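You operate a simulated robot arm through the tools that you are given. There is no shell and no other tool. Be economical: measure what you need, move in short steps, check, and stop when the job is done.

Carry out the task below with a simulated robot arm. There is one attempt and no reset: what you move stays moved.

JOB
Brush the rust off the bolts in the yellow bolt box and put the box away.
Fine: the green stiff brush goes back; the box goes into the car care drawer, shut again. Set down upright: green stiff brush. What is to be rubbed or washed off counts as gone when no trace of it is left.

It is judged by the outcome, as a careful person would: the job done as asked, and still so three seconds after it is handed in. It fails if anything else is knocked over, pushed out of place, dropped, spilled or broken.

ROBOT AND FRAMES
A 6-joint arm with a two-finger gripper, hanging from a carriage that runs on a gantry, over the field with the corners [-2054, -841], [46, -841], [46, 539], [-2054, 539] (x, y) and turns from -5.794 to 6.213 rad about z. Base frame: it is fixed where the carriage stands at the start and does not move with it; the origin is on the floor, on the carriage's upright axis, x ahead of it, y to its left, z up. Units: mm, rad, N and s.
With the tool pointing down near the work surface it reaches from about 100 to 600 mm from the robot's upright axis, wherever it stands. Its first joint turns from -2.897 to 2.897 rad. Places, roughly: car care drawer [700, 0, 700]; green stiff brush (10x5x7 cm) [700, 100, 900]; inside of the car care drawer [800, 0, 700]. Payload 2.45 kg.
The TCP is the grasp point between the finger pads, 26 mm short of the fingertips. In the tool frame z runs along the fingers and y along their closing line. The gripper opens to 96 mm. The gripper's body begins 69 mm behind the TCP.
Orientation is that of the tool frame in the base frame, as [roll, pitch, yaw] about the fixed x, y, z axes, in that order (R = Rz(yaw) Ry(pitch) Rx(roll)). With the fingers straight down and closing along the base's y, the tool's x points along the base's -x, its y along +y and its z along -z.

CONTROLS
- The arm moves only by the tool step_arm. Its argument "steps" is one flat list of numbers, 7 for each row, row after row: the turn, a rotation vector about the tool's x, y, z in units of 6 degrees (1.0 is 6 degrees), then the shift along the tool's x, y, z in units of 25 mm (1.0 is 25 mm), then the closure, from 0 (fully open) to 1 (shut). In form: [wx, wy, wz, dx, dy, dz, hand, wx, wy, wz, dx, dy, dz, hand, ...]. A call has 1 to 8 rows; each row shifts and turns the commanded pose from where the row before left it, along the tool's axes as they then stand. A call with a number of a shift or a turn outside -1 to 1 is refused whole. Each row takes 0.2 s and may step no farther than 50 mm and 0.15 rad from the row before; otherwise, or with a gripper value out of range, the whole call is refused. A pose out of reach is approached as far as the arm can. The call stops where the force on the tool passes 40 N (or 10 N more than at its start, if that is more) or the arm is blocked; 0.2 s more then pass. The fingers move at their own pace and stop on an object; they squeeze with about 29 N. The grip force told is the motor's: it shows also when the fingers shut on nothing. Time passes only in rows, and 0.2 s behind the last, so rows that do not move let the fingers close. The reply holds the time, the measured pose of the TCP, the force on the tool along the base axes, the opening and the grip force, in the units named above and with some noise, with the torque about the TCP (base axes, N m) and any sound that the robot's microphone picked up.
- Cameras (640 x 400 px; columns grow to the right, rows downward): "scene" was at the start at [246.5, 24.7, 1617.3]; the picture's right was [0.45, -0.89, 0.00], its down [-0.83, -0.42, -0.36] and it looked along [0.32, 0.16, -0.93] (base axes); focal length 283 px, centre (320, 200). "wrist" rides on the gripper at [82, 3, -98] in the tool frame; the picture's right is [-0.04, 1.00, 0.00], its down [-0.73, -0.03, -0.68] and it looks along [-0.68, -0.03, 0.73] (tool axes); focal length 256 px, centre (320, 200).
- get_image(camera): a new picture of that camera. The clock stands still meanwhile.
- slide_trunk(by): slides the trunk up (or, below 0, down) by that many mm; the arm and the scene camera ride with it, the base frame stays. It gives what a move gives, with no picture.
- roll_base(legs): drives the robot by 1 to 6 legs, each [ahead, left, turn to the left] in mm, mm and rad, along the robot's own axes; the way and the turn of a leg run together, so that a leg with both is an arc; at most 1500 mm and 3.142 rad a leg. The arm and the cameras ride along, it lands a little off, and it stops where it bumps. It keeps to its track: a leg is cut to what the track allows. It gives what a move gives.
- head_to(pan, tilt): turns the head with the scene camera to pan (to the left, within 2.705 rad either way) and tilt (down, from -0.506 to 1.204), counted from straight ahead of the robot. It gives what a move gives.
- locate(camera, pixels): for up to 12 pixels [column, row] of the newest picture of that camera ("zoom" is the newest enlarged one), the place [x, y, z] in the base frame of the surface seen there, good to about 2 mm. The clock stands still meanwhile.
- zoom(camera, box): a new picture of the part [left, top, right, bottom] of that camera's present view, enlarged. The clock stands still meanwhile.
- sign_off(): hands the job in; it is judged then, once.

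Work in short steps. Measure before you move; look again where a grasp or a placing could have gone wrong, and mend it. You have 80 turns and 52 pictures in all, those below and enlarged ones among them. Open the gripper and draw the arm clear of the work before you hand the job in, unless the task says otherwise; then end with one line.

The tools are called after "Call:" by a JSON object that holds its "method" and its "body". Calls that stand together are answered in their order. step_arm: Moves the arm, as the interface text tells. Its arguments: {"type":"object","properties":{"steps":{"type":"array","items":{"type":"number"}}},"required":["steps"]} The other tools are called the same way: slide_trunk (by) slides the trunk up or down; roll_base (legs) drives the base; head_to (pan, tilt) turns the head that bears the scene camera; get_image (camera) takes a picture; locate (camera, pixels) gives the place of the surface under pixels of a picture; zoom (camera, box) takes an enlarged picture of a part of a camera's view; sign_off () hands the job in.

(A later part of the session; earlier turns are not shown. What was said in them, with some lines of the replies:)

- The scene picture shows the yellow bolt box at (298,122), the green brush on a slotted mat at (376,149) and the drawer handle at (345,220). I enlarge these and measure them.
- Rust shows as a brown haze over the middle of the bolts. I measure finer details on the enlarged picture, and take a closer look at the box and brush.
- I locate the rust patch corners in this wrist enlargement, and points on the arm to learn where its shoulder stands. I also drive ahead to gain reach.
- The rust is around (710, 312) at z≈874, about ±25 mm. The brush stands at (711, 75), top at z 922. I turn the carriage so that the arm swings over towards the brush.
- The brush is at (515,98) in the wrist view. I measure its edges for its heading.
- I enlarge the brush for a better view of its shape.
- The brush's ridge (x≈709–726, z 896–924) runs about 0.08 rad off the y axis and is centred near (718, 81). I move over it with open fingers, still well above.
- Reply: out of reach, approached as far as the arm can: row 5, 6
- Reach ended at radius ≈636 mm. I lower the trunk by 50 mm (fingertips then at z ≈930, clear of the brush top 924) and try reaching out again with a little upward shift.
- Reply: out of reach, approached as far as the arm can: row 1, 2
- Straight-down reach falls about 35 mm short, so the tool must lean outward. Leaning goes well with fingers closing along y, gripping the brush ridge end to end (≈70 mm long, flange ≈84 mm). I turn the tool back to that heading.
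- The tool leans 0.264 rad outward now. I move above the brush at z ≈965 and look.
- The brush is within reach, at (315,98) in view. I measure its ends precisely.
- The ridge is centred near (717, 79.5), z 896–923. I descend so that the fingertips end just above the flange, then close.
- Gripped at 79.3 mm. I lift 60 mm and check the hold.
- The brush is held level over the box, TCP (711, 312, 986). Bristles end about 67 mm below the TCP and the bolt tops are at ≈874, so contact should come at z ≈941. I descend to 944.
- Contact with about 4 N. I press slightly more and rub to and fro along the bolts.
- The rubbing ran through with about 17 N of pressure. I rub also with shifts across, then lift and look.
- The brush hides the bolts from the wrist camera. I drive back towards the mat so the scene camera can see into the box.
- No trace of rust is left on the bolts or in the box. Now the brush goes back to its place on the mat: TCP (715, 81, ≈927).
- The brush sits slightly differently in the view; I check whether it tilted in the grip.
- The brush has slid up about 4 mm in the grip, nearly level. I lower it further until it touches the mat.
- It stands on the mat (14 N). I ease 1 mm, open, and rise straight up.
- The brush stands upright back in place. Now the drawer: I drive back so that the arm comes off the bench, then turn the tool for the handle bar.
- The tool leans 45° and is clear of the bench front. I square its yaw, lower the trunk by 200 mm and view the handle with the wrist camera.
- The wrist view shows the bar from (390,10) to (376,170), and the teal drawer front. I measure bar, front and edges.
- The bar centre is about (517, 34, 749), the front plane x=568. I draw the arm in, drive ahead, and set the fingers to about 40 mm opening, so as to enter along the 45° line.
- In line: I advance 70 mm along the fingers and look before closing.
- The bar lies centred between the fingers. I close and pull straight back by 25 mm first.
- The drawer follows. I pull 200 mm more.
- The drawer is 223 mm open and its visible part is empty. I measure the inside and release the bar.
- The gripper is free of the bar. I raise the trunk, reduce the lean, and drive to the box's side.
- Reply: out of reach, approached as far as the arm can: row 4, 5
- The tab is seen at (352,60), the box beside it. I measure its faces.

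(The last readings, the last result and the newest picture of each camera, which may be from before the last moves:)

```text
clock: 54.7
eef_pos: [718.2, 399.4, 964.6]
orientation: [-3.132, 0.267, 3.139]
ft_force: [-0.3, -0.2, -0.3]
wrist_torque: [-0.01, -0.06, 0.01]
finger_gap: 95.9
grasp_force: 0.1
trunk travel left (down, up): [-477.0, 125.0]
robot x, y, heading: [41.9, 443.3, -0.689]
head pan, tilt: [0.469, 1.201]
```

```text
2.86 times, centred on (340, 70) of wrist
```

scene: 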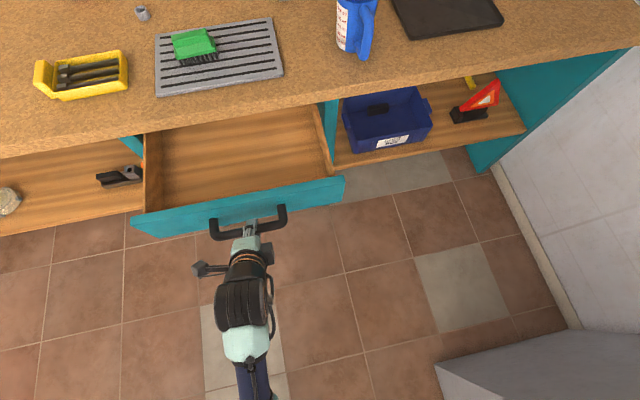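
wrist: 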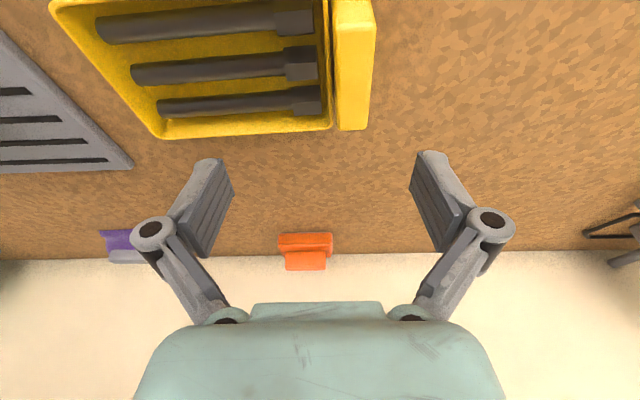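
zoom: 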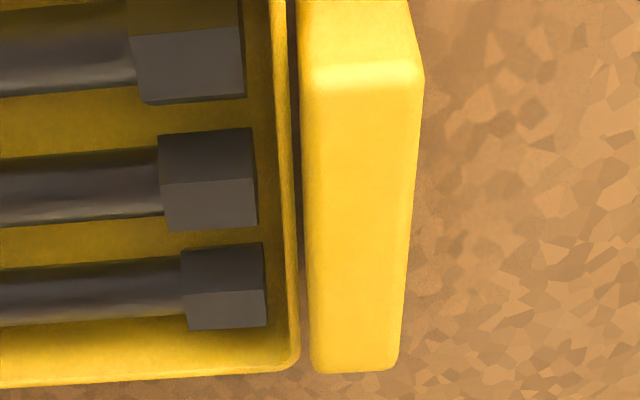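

The tab spans x 675–744, y 407–432, top z 900; the rim and bolt heads lie at z 878. I centre over it and go down to TCP z ≈908 so the tips end just above the rim.

Call:
{"method": "step_arm", "body": {"steps": [0, 0, 0, 0.43, 0.4, 0.6, 0, 0, 0, 0, 0.43, 0.4, 0.6, 0, 0, 0, 0, 0.12, 0, 0.42, 0, 0, 0, 0, 0.11, 0, 0.4, 0]}}

Call:
{"method": "get_image", "body": {"camera": "wrist"}}

```text
clock: 55.7
eef_pos: [703.8, 417.5, 911.4]
orientation: [-3.133, 0.268, 3.137]
ft_force: [1.7, 0.2, 0.6]
wrist_torque: [0.01, -0.01, 0.04]
finger_gap: 96.0
grasp_force: 0.1
trunk travel left (down, up): [-477.0, 125.0]
robot x, y, heading: [46.0, 440.0, -0.688]
head pan, tilt: [0.469, 1.201]
```

```text
26 pictures are left
```

wrist: 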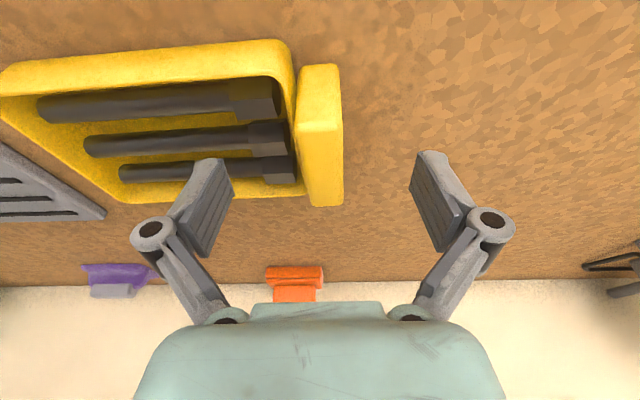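

The tab is centred between the fingers. I go 3 mm lower and close.

Call:
{"method": "step_arm", "body": {"steps": [0, 0, 0, 0.03, 0.03, 0.12, 0, 0, 0, 0, 0, 0, 0, 0.6, 0, 0, 0, 0, 0, 0, 1, 0, 0, 0, 0, 0, 0, 1, 0, 0, 0, 0, 0, 0, 1]}}

Call:
{"method": "step_arm", "body": {"steps": [0, 0, 0, -0.08, 0, -0.29, 1, 0, 0, 0, -0.08, 0, -0.29, 1, 0, 0, 0, 0, 0, 0, 1]}}

Call:
{"method": "get_image", "body": {"camera": "wrist"}}

```text
clock: 56.9
eef_pos: [703.9, 419.1, 906.7]
orientation: [-3.132, 0.268, 3.135]
ft_force: [-0.3, 0.4, 1.0]
wrist_torque: [0.0, -0.06, 0.02]
finger_gap: 21.7
grasp_force: 28.9
trunk travel left (down, up): [-477.0, 125.0]
robot x, y, heading: [42.6, 439.6, -0.685]
head pan, tilt: [0.469, 1.201]
```

```text
clock: 57.7
eef_pos: [704.9, 420.1, 922.6]
orientation: [-3.132, 0.264, 3.137]
ft_force: [0.0, 0.4, -1.7]
wrist_torque: [0.17, 0.03, -0.01]
finger_gap: 21.7
grasp_force: 28.6
trunk travel left (down, up): [-477.0, 125.0]
robot x, y, heading: [44.7, 446.6, -0.691]
head pan, tilt: [0.469, 1.201]
```

```text
25 pictures are left
```

wrist: 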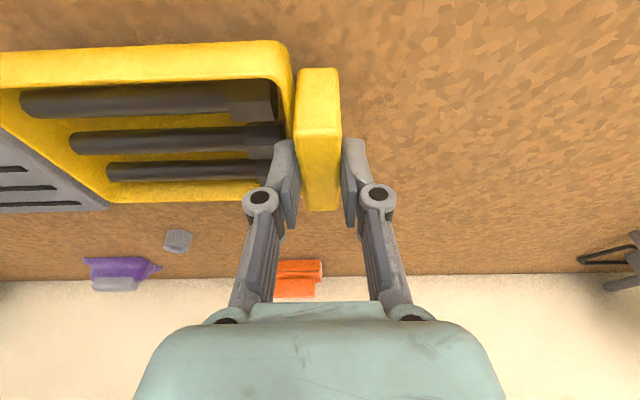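

The box is light and hangs level. I lift it well clear, then drive back and over to the open drawer.

Call:
{"method": "step_arm", "body": {"steps": [0, 0, 0, -0.26, 0, -0.965, 1, 0, 0, 0, -0.26, 0, -0.965, 1, 0, 0, 0, -0.26, 0, -0.965, 1, 0, 0, 0, 0, 0, 0, 1]}}

Call:
{"method": "roll_base", "body": {"legs": [[-177.7, -146, 0], [171.5, -208.6, 0]]}}

Call:
{"method": "get_image", "body": {"camera": "wrist"}}

Call:
{"method": "get_image", "body": {"camera": "scene"}}

```text
clock: 58.7
eef_pos: [704.2, 419.7, 998.3]
orientation: [-3.132, 0.267, 3.136]
ft_force: [-0.3, -0.8, -1.9]
wrist_torque: [0.17, -0.01, -0.04]
finger_gap: 21.7
grasp_force: 29.3
trunk travel left (down, up): [-477.0, 125.0]
robot x, y, heading: [42.9, 443.0, -0.688]
head pan, tilt: [0.469, 1.201]
```

```text
clock: 61.9
eef_pos: [473.7, 153.5, 997.8]
orientation: [-3.133, 0.265, 3.138]
ft_force: [0.7, 0.2, -2.2]
wrist_torque: [0.17, 0.01, 0.01]
finger_gap: 21.7
grasp_force: 29.5
trunk travel left (down, up): [-477.0, 125.0]
robot x, y, heading: [-187.6, 175.0, -0.684]
head pan, tilt: [0.469, 1.201]
```

```text
24 pictures are left
```

wrist: 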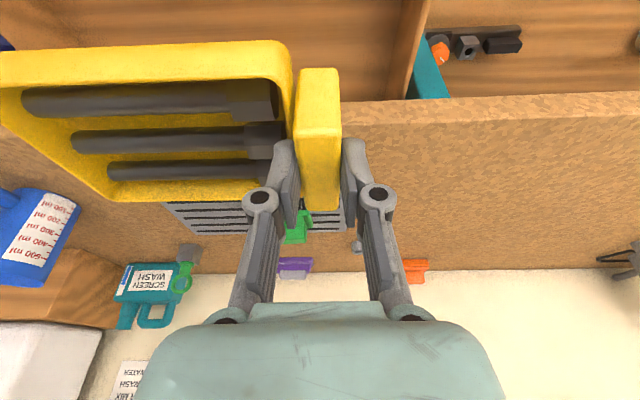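

```text
23 pictures are left
```

scene: 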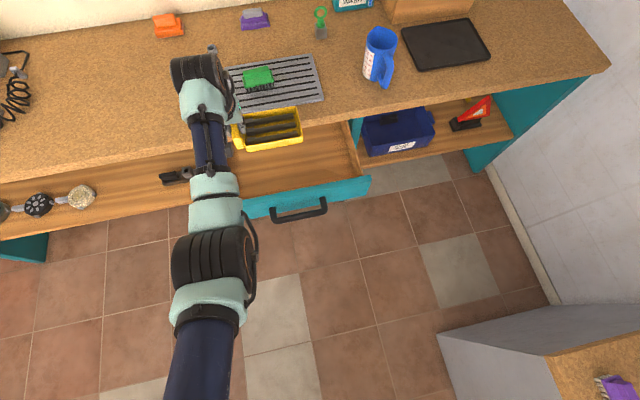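

The box hangs over the drawer's opening, TCP (474, 153). I lower the trunk by 190 mm; the box's underside then is about 40 mm above the drawer floor.

Call:
{"method": "slide_trunk", "body": {"by": -120}}

Call:
{"method": "get_image", "body": {"camera": "wrist"}}

```text
clock: 63.4
eef_pos: [473.9, 152.7, 878.0]
orientation: [-3.134, 0.267, 3.137]
ft_force: [0.3, 0.2, -1.9]
wrist_torque: [0.1, 0.04, -0.01]
finger_gap: 21.4
grasp_force: 29.3
trunk travel left (down, up): [-357.0, 245.0]
robot x, y, heading: [-189.8, 177.7, -0.688]
head pan, tilt: [0.469, 1.201]
```

```text
22 pictures are left
```

wrist: 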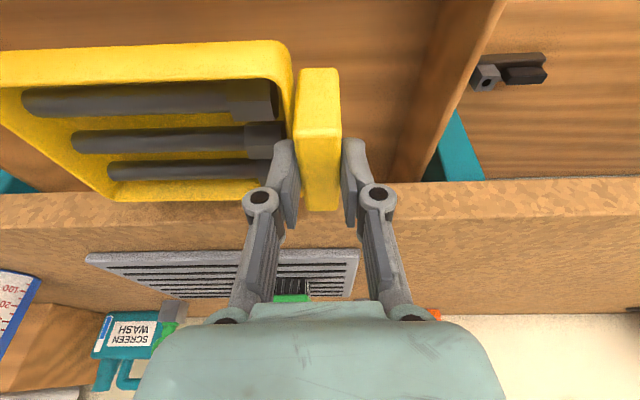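

All clear of the bench edge and the drawer side. I lower another 95 mm, then the rest by the arm until contact.

Call:
{"method": "slide_trunk", "body": {"by": -95}}

Call:
{"method": "step_arm", "body": {"steps": [0, 0, 0, 0.04, 0, 0.154, 1, 0, 0, 0, 0.04, 0, 0.154, 1, 0, 0, 0, 0.02, 0, 0.077, 1]}}

```text
clock: 64.7
eef_pos: [473.8, 152.7, 782.8]
orientation: [-3.133, 0.267, 3.138]
ft_force: [-0.8, 0.1, -1.8]
wrist_torque: [0.18, 0.04, -0.01]
finger_gap: 21.5
grasp_force: 29.3
trunk travel left (down, up): [-262.0, 340.0]
robot x, y, heading: [-188.0, 180.6, -0.684]
head pan, tilt: [0.469, 1.201]
```

```text
clock: 65.5
eef_pos: [473.8, 154.1, 774.8]
orientation: [-3.135, 0.267, 3.138]
ft_force: [0.4, -1.1, -1.9]
wrist_torque: [0.18, 0.02, 0.0]
finger_gap: 21.6
grasp_force: 28.9
trunk travel left (down, up): [-262.0, 340.0]
robot x, y, heading: [-185.9, 178.0, -0.681]
head pan, tilt: [0.469, 1.201]
```

Still hanging free; I lower in 2 mm steps.

Call:
{"method": "step_arm", "body": {"steps": [0, 0, 0, 0.02, 0, 0.077, 1, 0, 0, 0, 0.02, 0, 0.077, 1, 0, 0, 0, 0.02, 0, 0.077, 1, 0, 0, 0, 0.015, 0, 0.06, 1, 0, 0, 0, 0, 0, 0, 1]}}

```text
clock: 66.7
eef_pos: [474.8, 153.5, 765.8]
orientation: [-3.132, 0.267, 3.137]
ft_force: [-1.1, 0.4, -0.8]
wrist_torque: [-0.04, -0.08, 0.05]
finger_gap: 21.6
grasp_force: 29.1
trunk travel left (down, up): [-262.0, 340.0]
robot x, y, heading: [-187.0, 172.4, -0.688]
head pan, tilt: [0.469, 1.201]
```

The weight is off: it rests on the floor. I open, rise and look.

Call:
{"method": "step_arm", "body": {"steps": [0, 0, 0, 0, 0, 0.02, 1, 0, 0, 0, 0, 0, 0, 0.7, 0, 0, 0, 0, 0, 0, 0.4, 0, 0, 0, 0, 0, 0, 0.4, 0, 0, 0, -0.26, 0, -0.965, 0.4, 0, 0, 0, -0.26, 0, -0.965, 0.4, 0, 0, 0, -0.26, 0, -0.965, 0.4]}}

Call:
{"method": "slide_trunk", "body": {"by": 160}}

Call:
{"method": "get_image", "body": {"camera": "wrist"}}

```text
clock: 68.3
eef_pos: [472.5, 154.4, 841.5]
orientation: [-3.134, 0.268, 3.138]
ft_force: [0.2, 0.3, 0.0]
wrist_torque: [0.01, 0.03, 0.0]
finger_gap: 57.4
grasp_force: 0.1
trunk travel left (down, up): [-262.0, 340.0]
robot x, y, heading: [-184.2, 178.0, -0.687]
head pan, tilt: [0.469, 1.201]
```

```text
clock: 70.1
eef_pos: [471.0, 151.9, 1002.1]
orientation: [-3.134, 0.268, 3.137]
ft_force: [1.0, -0.1, 0.3]
wrist_torque: [0.01, 0.01, 0.01]
finger_gap: 57.6
grasp_force: 0.3
trunk travel left (down, up): [-422.0, 180.0]
robot x, y, heading: [-186.7, 173.9, -0.684]
head pan, tilt: [0.469, 1.201]
```

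```text
21 pictures are left
```

wrist: 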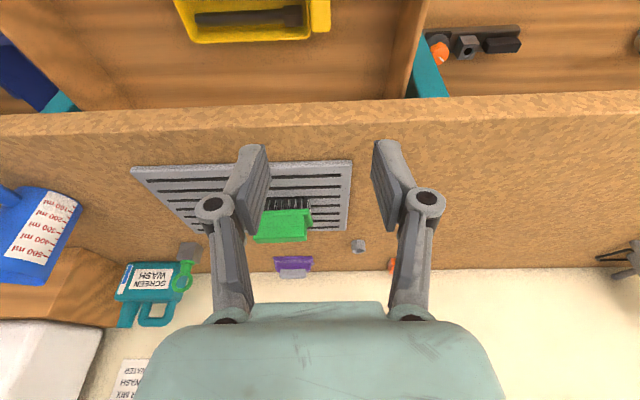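

The box stands in the drawer. Now I close the fingers, draw the arm in, and get in front of the handle to push the drawer shut.

Call:
{"method": "step_arm", "body": {"steps": [0, 0, 0, 0.965, 0, -0.26, 1, 0, 0, 0, 0.965, 0, -0.26, 1, 0, 0, 0, 0.965, 0, -0.26, 1, 0, 0, 0, 0.965, 0, -0.26, 1, 0, 0, 0, 0.965, 0, -0.26, 1, 0, 0, 0, 0.965, 0, -0.26, 1, 0, 0, 0, 0.965, 0, -0.26, 1, 0, 0, 0, 0.965, 0, -0.26, 1]}}

Call:
{"method": "roll_base", "body": {"legs": [[47, -114, 0]]}}

Call:
{"method": "get_image", "body": {"camera": "scene"}}

```text
clock: 71.9
eef_pos: [304.3, 152.7, 956.7]
orientation: [-3.133, 0.27, 3.138]
ft_force: [1.1, -0.8, -0.4]
wrist_torque: [0.0, 0.02, -0.01]
finger_gap: 0.0
grasp_force: 29.0
out of reach, approached as far as the arm can: row 5, 6, 7, 8
trunk travel left (down, up): [-422.0, 180.0]
robot x, y, heading: [-182.8, 175.7, -0.684]
head pan, tilt: [0.469, 1.201]
```

```text
clock: 73.2
eef_pos: [271.1, 37.7, 955.7]
orientation: [-3.134, 0.269, 3.139]
ft_force: [0.0, 0.5, 0.5]
wrist_torque: [-0.02, -0.02, 0.03]
finger_gap: 0.1
grasp_force: 28.3
trunk travel left (down, up): [-422.0, 180.0]
robot x, y, heading: [-218.7, 63.1, -0.688]
head pan, tilt: [0.469, 1.201]
```

```text
20 pictures are left
```

scene: 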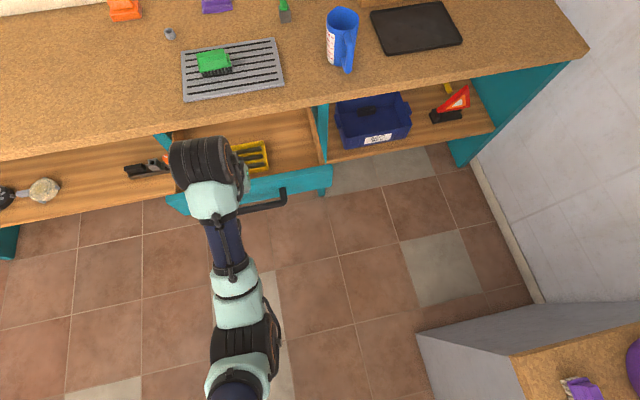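

I drive back 45 mm so the fingers come down in front of the bar (near face x≈287), then lower the trunk.

Call:
{"method": "roll_base", "body": {"legs": [[-34.8, -28.5, 0]]}}

Call:
{"method": "slide_trunk", "body": {"by": -190}}

Call:
{"method": "get_image", "body": {"camera": "wrist"}}

```text
clock: 74.0
eef_pos: [226.8, 35.9, 957.2]
orientation: [-3.134, 0.268, 3.137]
ft_force: [-0.3, -0.1, -0.2]
wrist_torque: [0.0, -0.01, 0.01]
finger_gap: 0.0
grasp_force: 29.0
trunk travel left (down, up): [-422.0, 180.0]
robot x, y, heading: [-265.8, 59.1, -0.683]
head pan, tilt: [0.469, 1.201]
```

```text
clock: 76.1
eef_pos: [225.9, 35.9, 766.2]
orientation: [-3.133, 0.268, 3.138]
ft_force: [0.1, 0.2, -0.4]
wrist_torque: [0.0, -0.02, 0.0]
finger_gap: 0.0
grasp_force: 28.2
trunk travel left (down, up): [-232.0, 370.0]
robot x, y, heading: [-267.7, 61.5, -0.686]
head pan, tilt: [0.469, 1.201]
```

```text
19 pictures are left
```

wrist: 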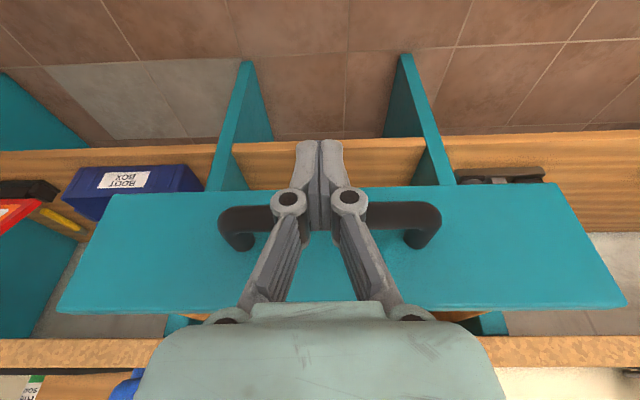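

The closed fingers stand before the middle of the bar. I push by driving ahead 245 mm.

Call:
{"method": "roll_base", "body": {"legs": [[189.6, 155.1, 0]]}}

Call:
{"method": "get_image", "body": {"camera": "wrist"}}

```text
clock: 78.0
eef_pos: [474.4, 39.1, 765.1]
orientation: [-3.132, 0.269, 3.139]
ft_force: [0.5, -0.3, 0.1]
wrist_torque: [-0.03, -0.01, -0.03]
finger_gap: 0.0
grasp_force: 28.5
trunk travel left (down, up): [-232.0, 370.0]
robot x, y, heading: [-14.4, 60.6, -0.685]
head pan, tilt: [0.469, 1.201]
```

```text
18 pictures are left
```

wrist: 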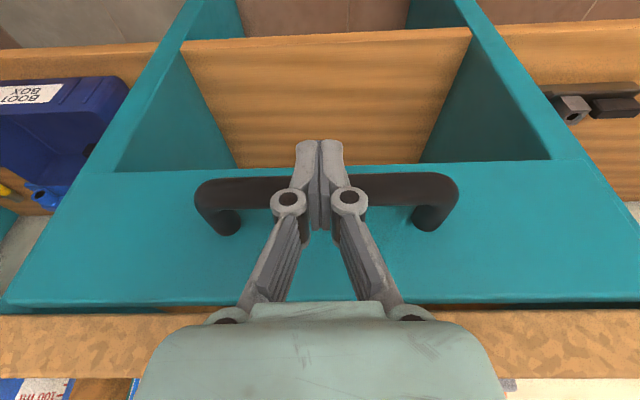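

The drawer is nearly shut. I push on with the arm in 4 mm steps until it stops.

Call:
{"method": "step_arm", "body": {"steps": [0, 0, 0, -0.154, 0, 0.042, 1, 0, 0, 0, -0.154, 0, 0.042, 1, 0, 0, 0, -0.154, 0, 0.042, 1, 0, 0, 0, -0.154, 0, 0.042, 1]}}

Call:
{"method": "locate", "body": {"camera": "wrist", "pixels": [[160, 230], [500, 230], [240, 190], [420, 185]]}}

```text
clock: 79.0
eef_pos: [491.6, 37.8, 766.7]
orientation: [-3.132, 0.268, 3.139]
ft_force: [0.4, 0.3, 0.0]
wrist_torque: [0.01, 0.0, -0.02]
finger_gap: 0.0
grasp_force: 28.7
trunk travel left (down, up): [-232.0, 370.0]
robot x, y, heading: [-19.5, 62.2, -0.69]
head pan, tilt: [0.469, 1.201]
```

```text
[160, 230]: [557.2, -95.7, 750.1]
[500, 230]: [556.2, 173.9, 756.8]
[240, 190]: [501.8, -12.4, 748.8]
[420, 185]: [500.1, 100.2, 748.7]
```

Before this push the front stood at x≈557 (shut: 568). I push a few mm more and check for a stop force.

Call:
{"method": "step_arm", "body": {"steps": [0, 0, 0, -0.116, 0, 0.031, 1, 0, 0, 0, -0.116, 0, 0.031, 1, 0, 0, 0, -0.077, 0, 0.021, 1]}}

Call:
{"method": "get_image", "body": {"camera": "wrist"}}

Call:
{"method": "locate", "body": {"camera": "wrist", "pixels": [[160, 230], [500, 230], [240, 190], [420, 185]]}}

```text
clock: 79.8
eef_pos: [495.6, 37.3, 764.7]
orientation: [-3.134, 0.264, 3.137]
ft_force: [-15.9, -1.5, 3.1]
wrist_torque: [0.0, 0.28, 0.07]
finger_gap: 0.1
grasp_force: 28.3
trunk travel left (down, up): [-232.0, 370.0]
robot x, y, heading: [-16.6, 59.3, -0.686]
head pan, tilt: [0.469, 1.201]
```

```text
17 pictures are left
```

wrist: 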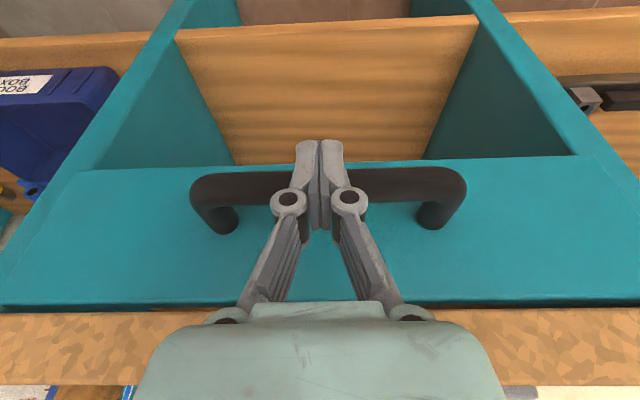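

```text
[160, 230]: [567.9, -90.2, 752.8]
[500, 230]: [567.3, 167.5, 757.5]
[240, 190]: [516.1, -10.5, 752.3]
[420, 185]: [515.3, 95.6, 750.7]
```

The front is at x≈568, where it was when shut, with a 16 N stop. I back off, drive away, raise, open the gripper and take a final look.

Call:
{"method": "roll_base", "body": {"legs": [[-155, -127, 0]]}}

Call:
{"method": "step_arm", "body": {"steps": [0, 0, 0, 0, 0, 0, 0, 0, 0, 0, 0, 0, 0, 0]}}

Call:
{"method": "slide_trunk", "body": {"by": 200}}

Call:
{"method": "get_image", "body": {"camera": "scene"}}

Call:
{"method": "get_image", "body": {"camera": "wrist"}}

```text
clock: 81.3
eef_pos: [298.1, 35.1, 766.4]
orientation: [-3.132, 0.269, 3.138]
ft_force: [-0.6, -0.9, 1.1]
wrist_torque: [-0.02, -0.02, 0.01]
finger_gap: 0.2
grasp_force: 28.6
trunk travel left (down, up): [-232.0, 370.0]
robot x, y, heading: [-217.8, 59.3, -0.686]
head pan, tilt: [0.469, 1.201]
```

```text
clock: 82.0
eef_pos: [299.2, 34.3, 765.9]
orientation: [-3.133, 0.269, 3.137]
ft_force: [-0.4, 0.4, 0.8]
wrist_torque: [0.0, 0.01, -0.02]
finger_gap: 86.2
grasp_force: 0.0
trunk travel left (down, up): [-232.0, 370.0]
robot x, y, heading: [-219.8, 57.0, -0.688]
head pan, tilt: [0.469, 1.201]
```

```text
clock: 84.1
eef_pos: [299.3, 34.6, 965.5]
orientation: [-3.133, 0.27, 3.138]
ft_force: [0.1, 0.8, 1.1]
wrist_torque: [0.0, 0.01, 0.03]
finger_gap: 96.2
grasp_force: 0.1
trunk travel left (down, up): [-432.0, 170.0]
robot x, y, heading: [-217.5, 58.7, -0.691]
head pan, tilt: [0.469, 1.201]
```

```text
16 pictures are left
```

scene: 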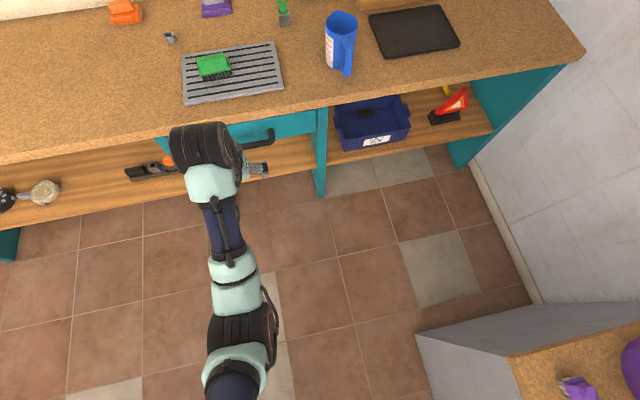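

```text
15 pictures are left
```

wrist: 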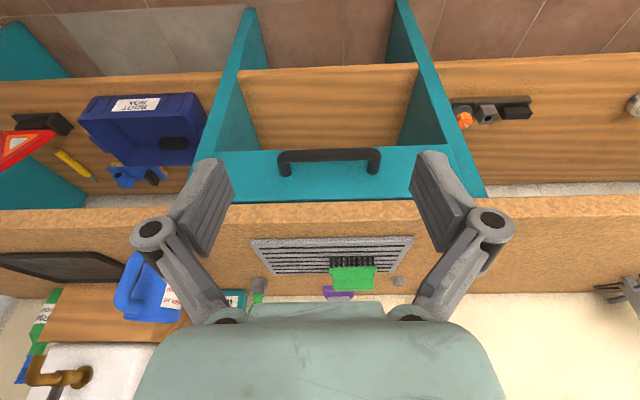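

The drawer is shut, the brush stands upright on its mat, and nothing else has moved. The arm is clear with the gripper open, so I hand in.

Call:
{"method": "sign_off", "body": {}}

```text
The job is handed in.
```

The rust is brushed off the bolts with no trace left, the green brush is back upright on its mat, and the yellow bolt box is in the car care drawer, which is shut again.
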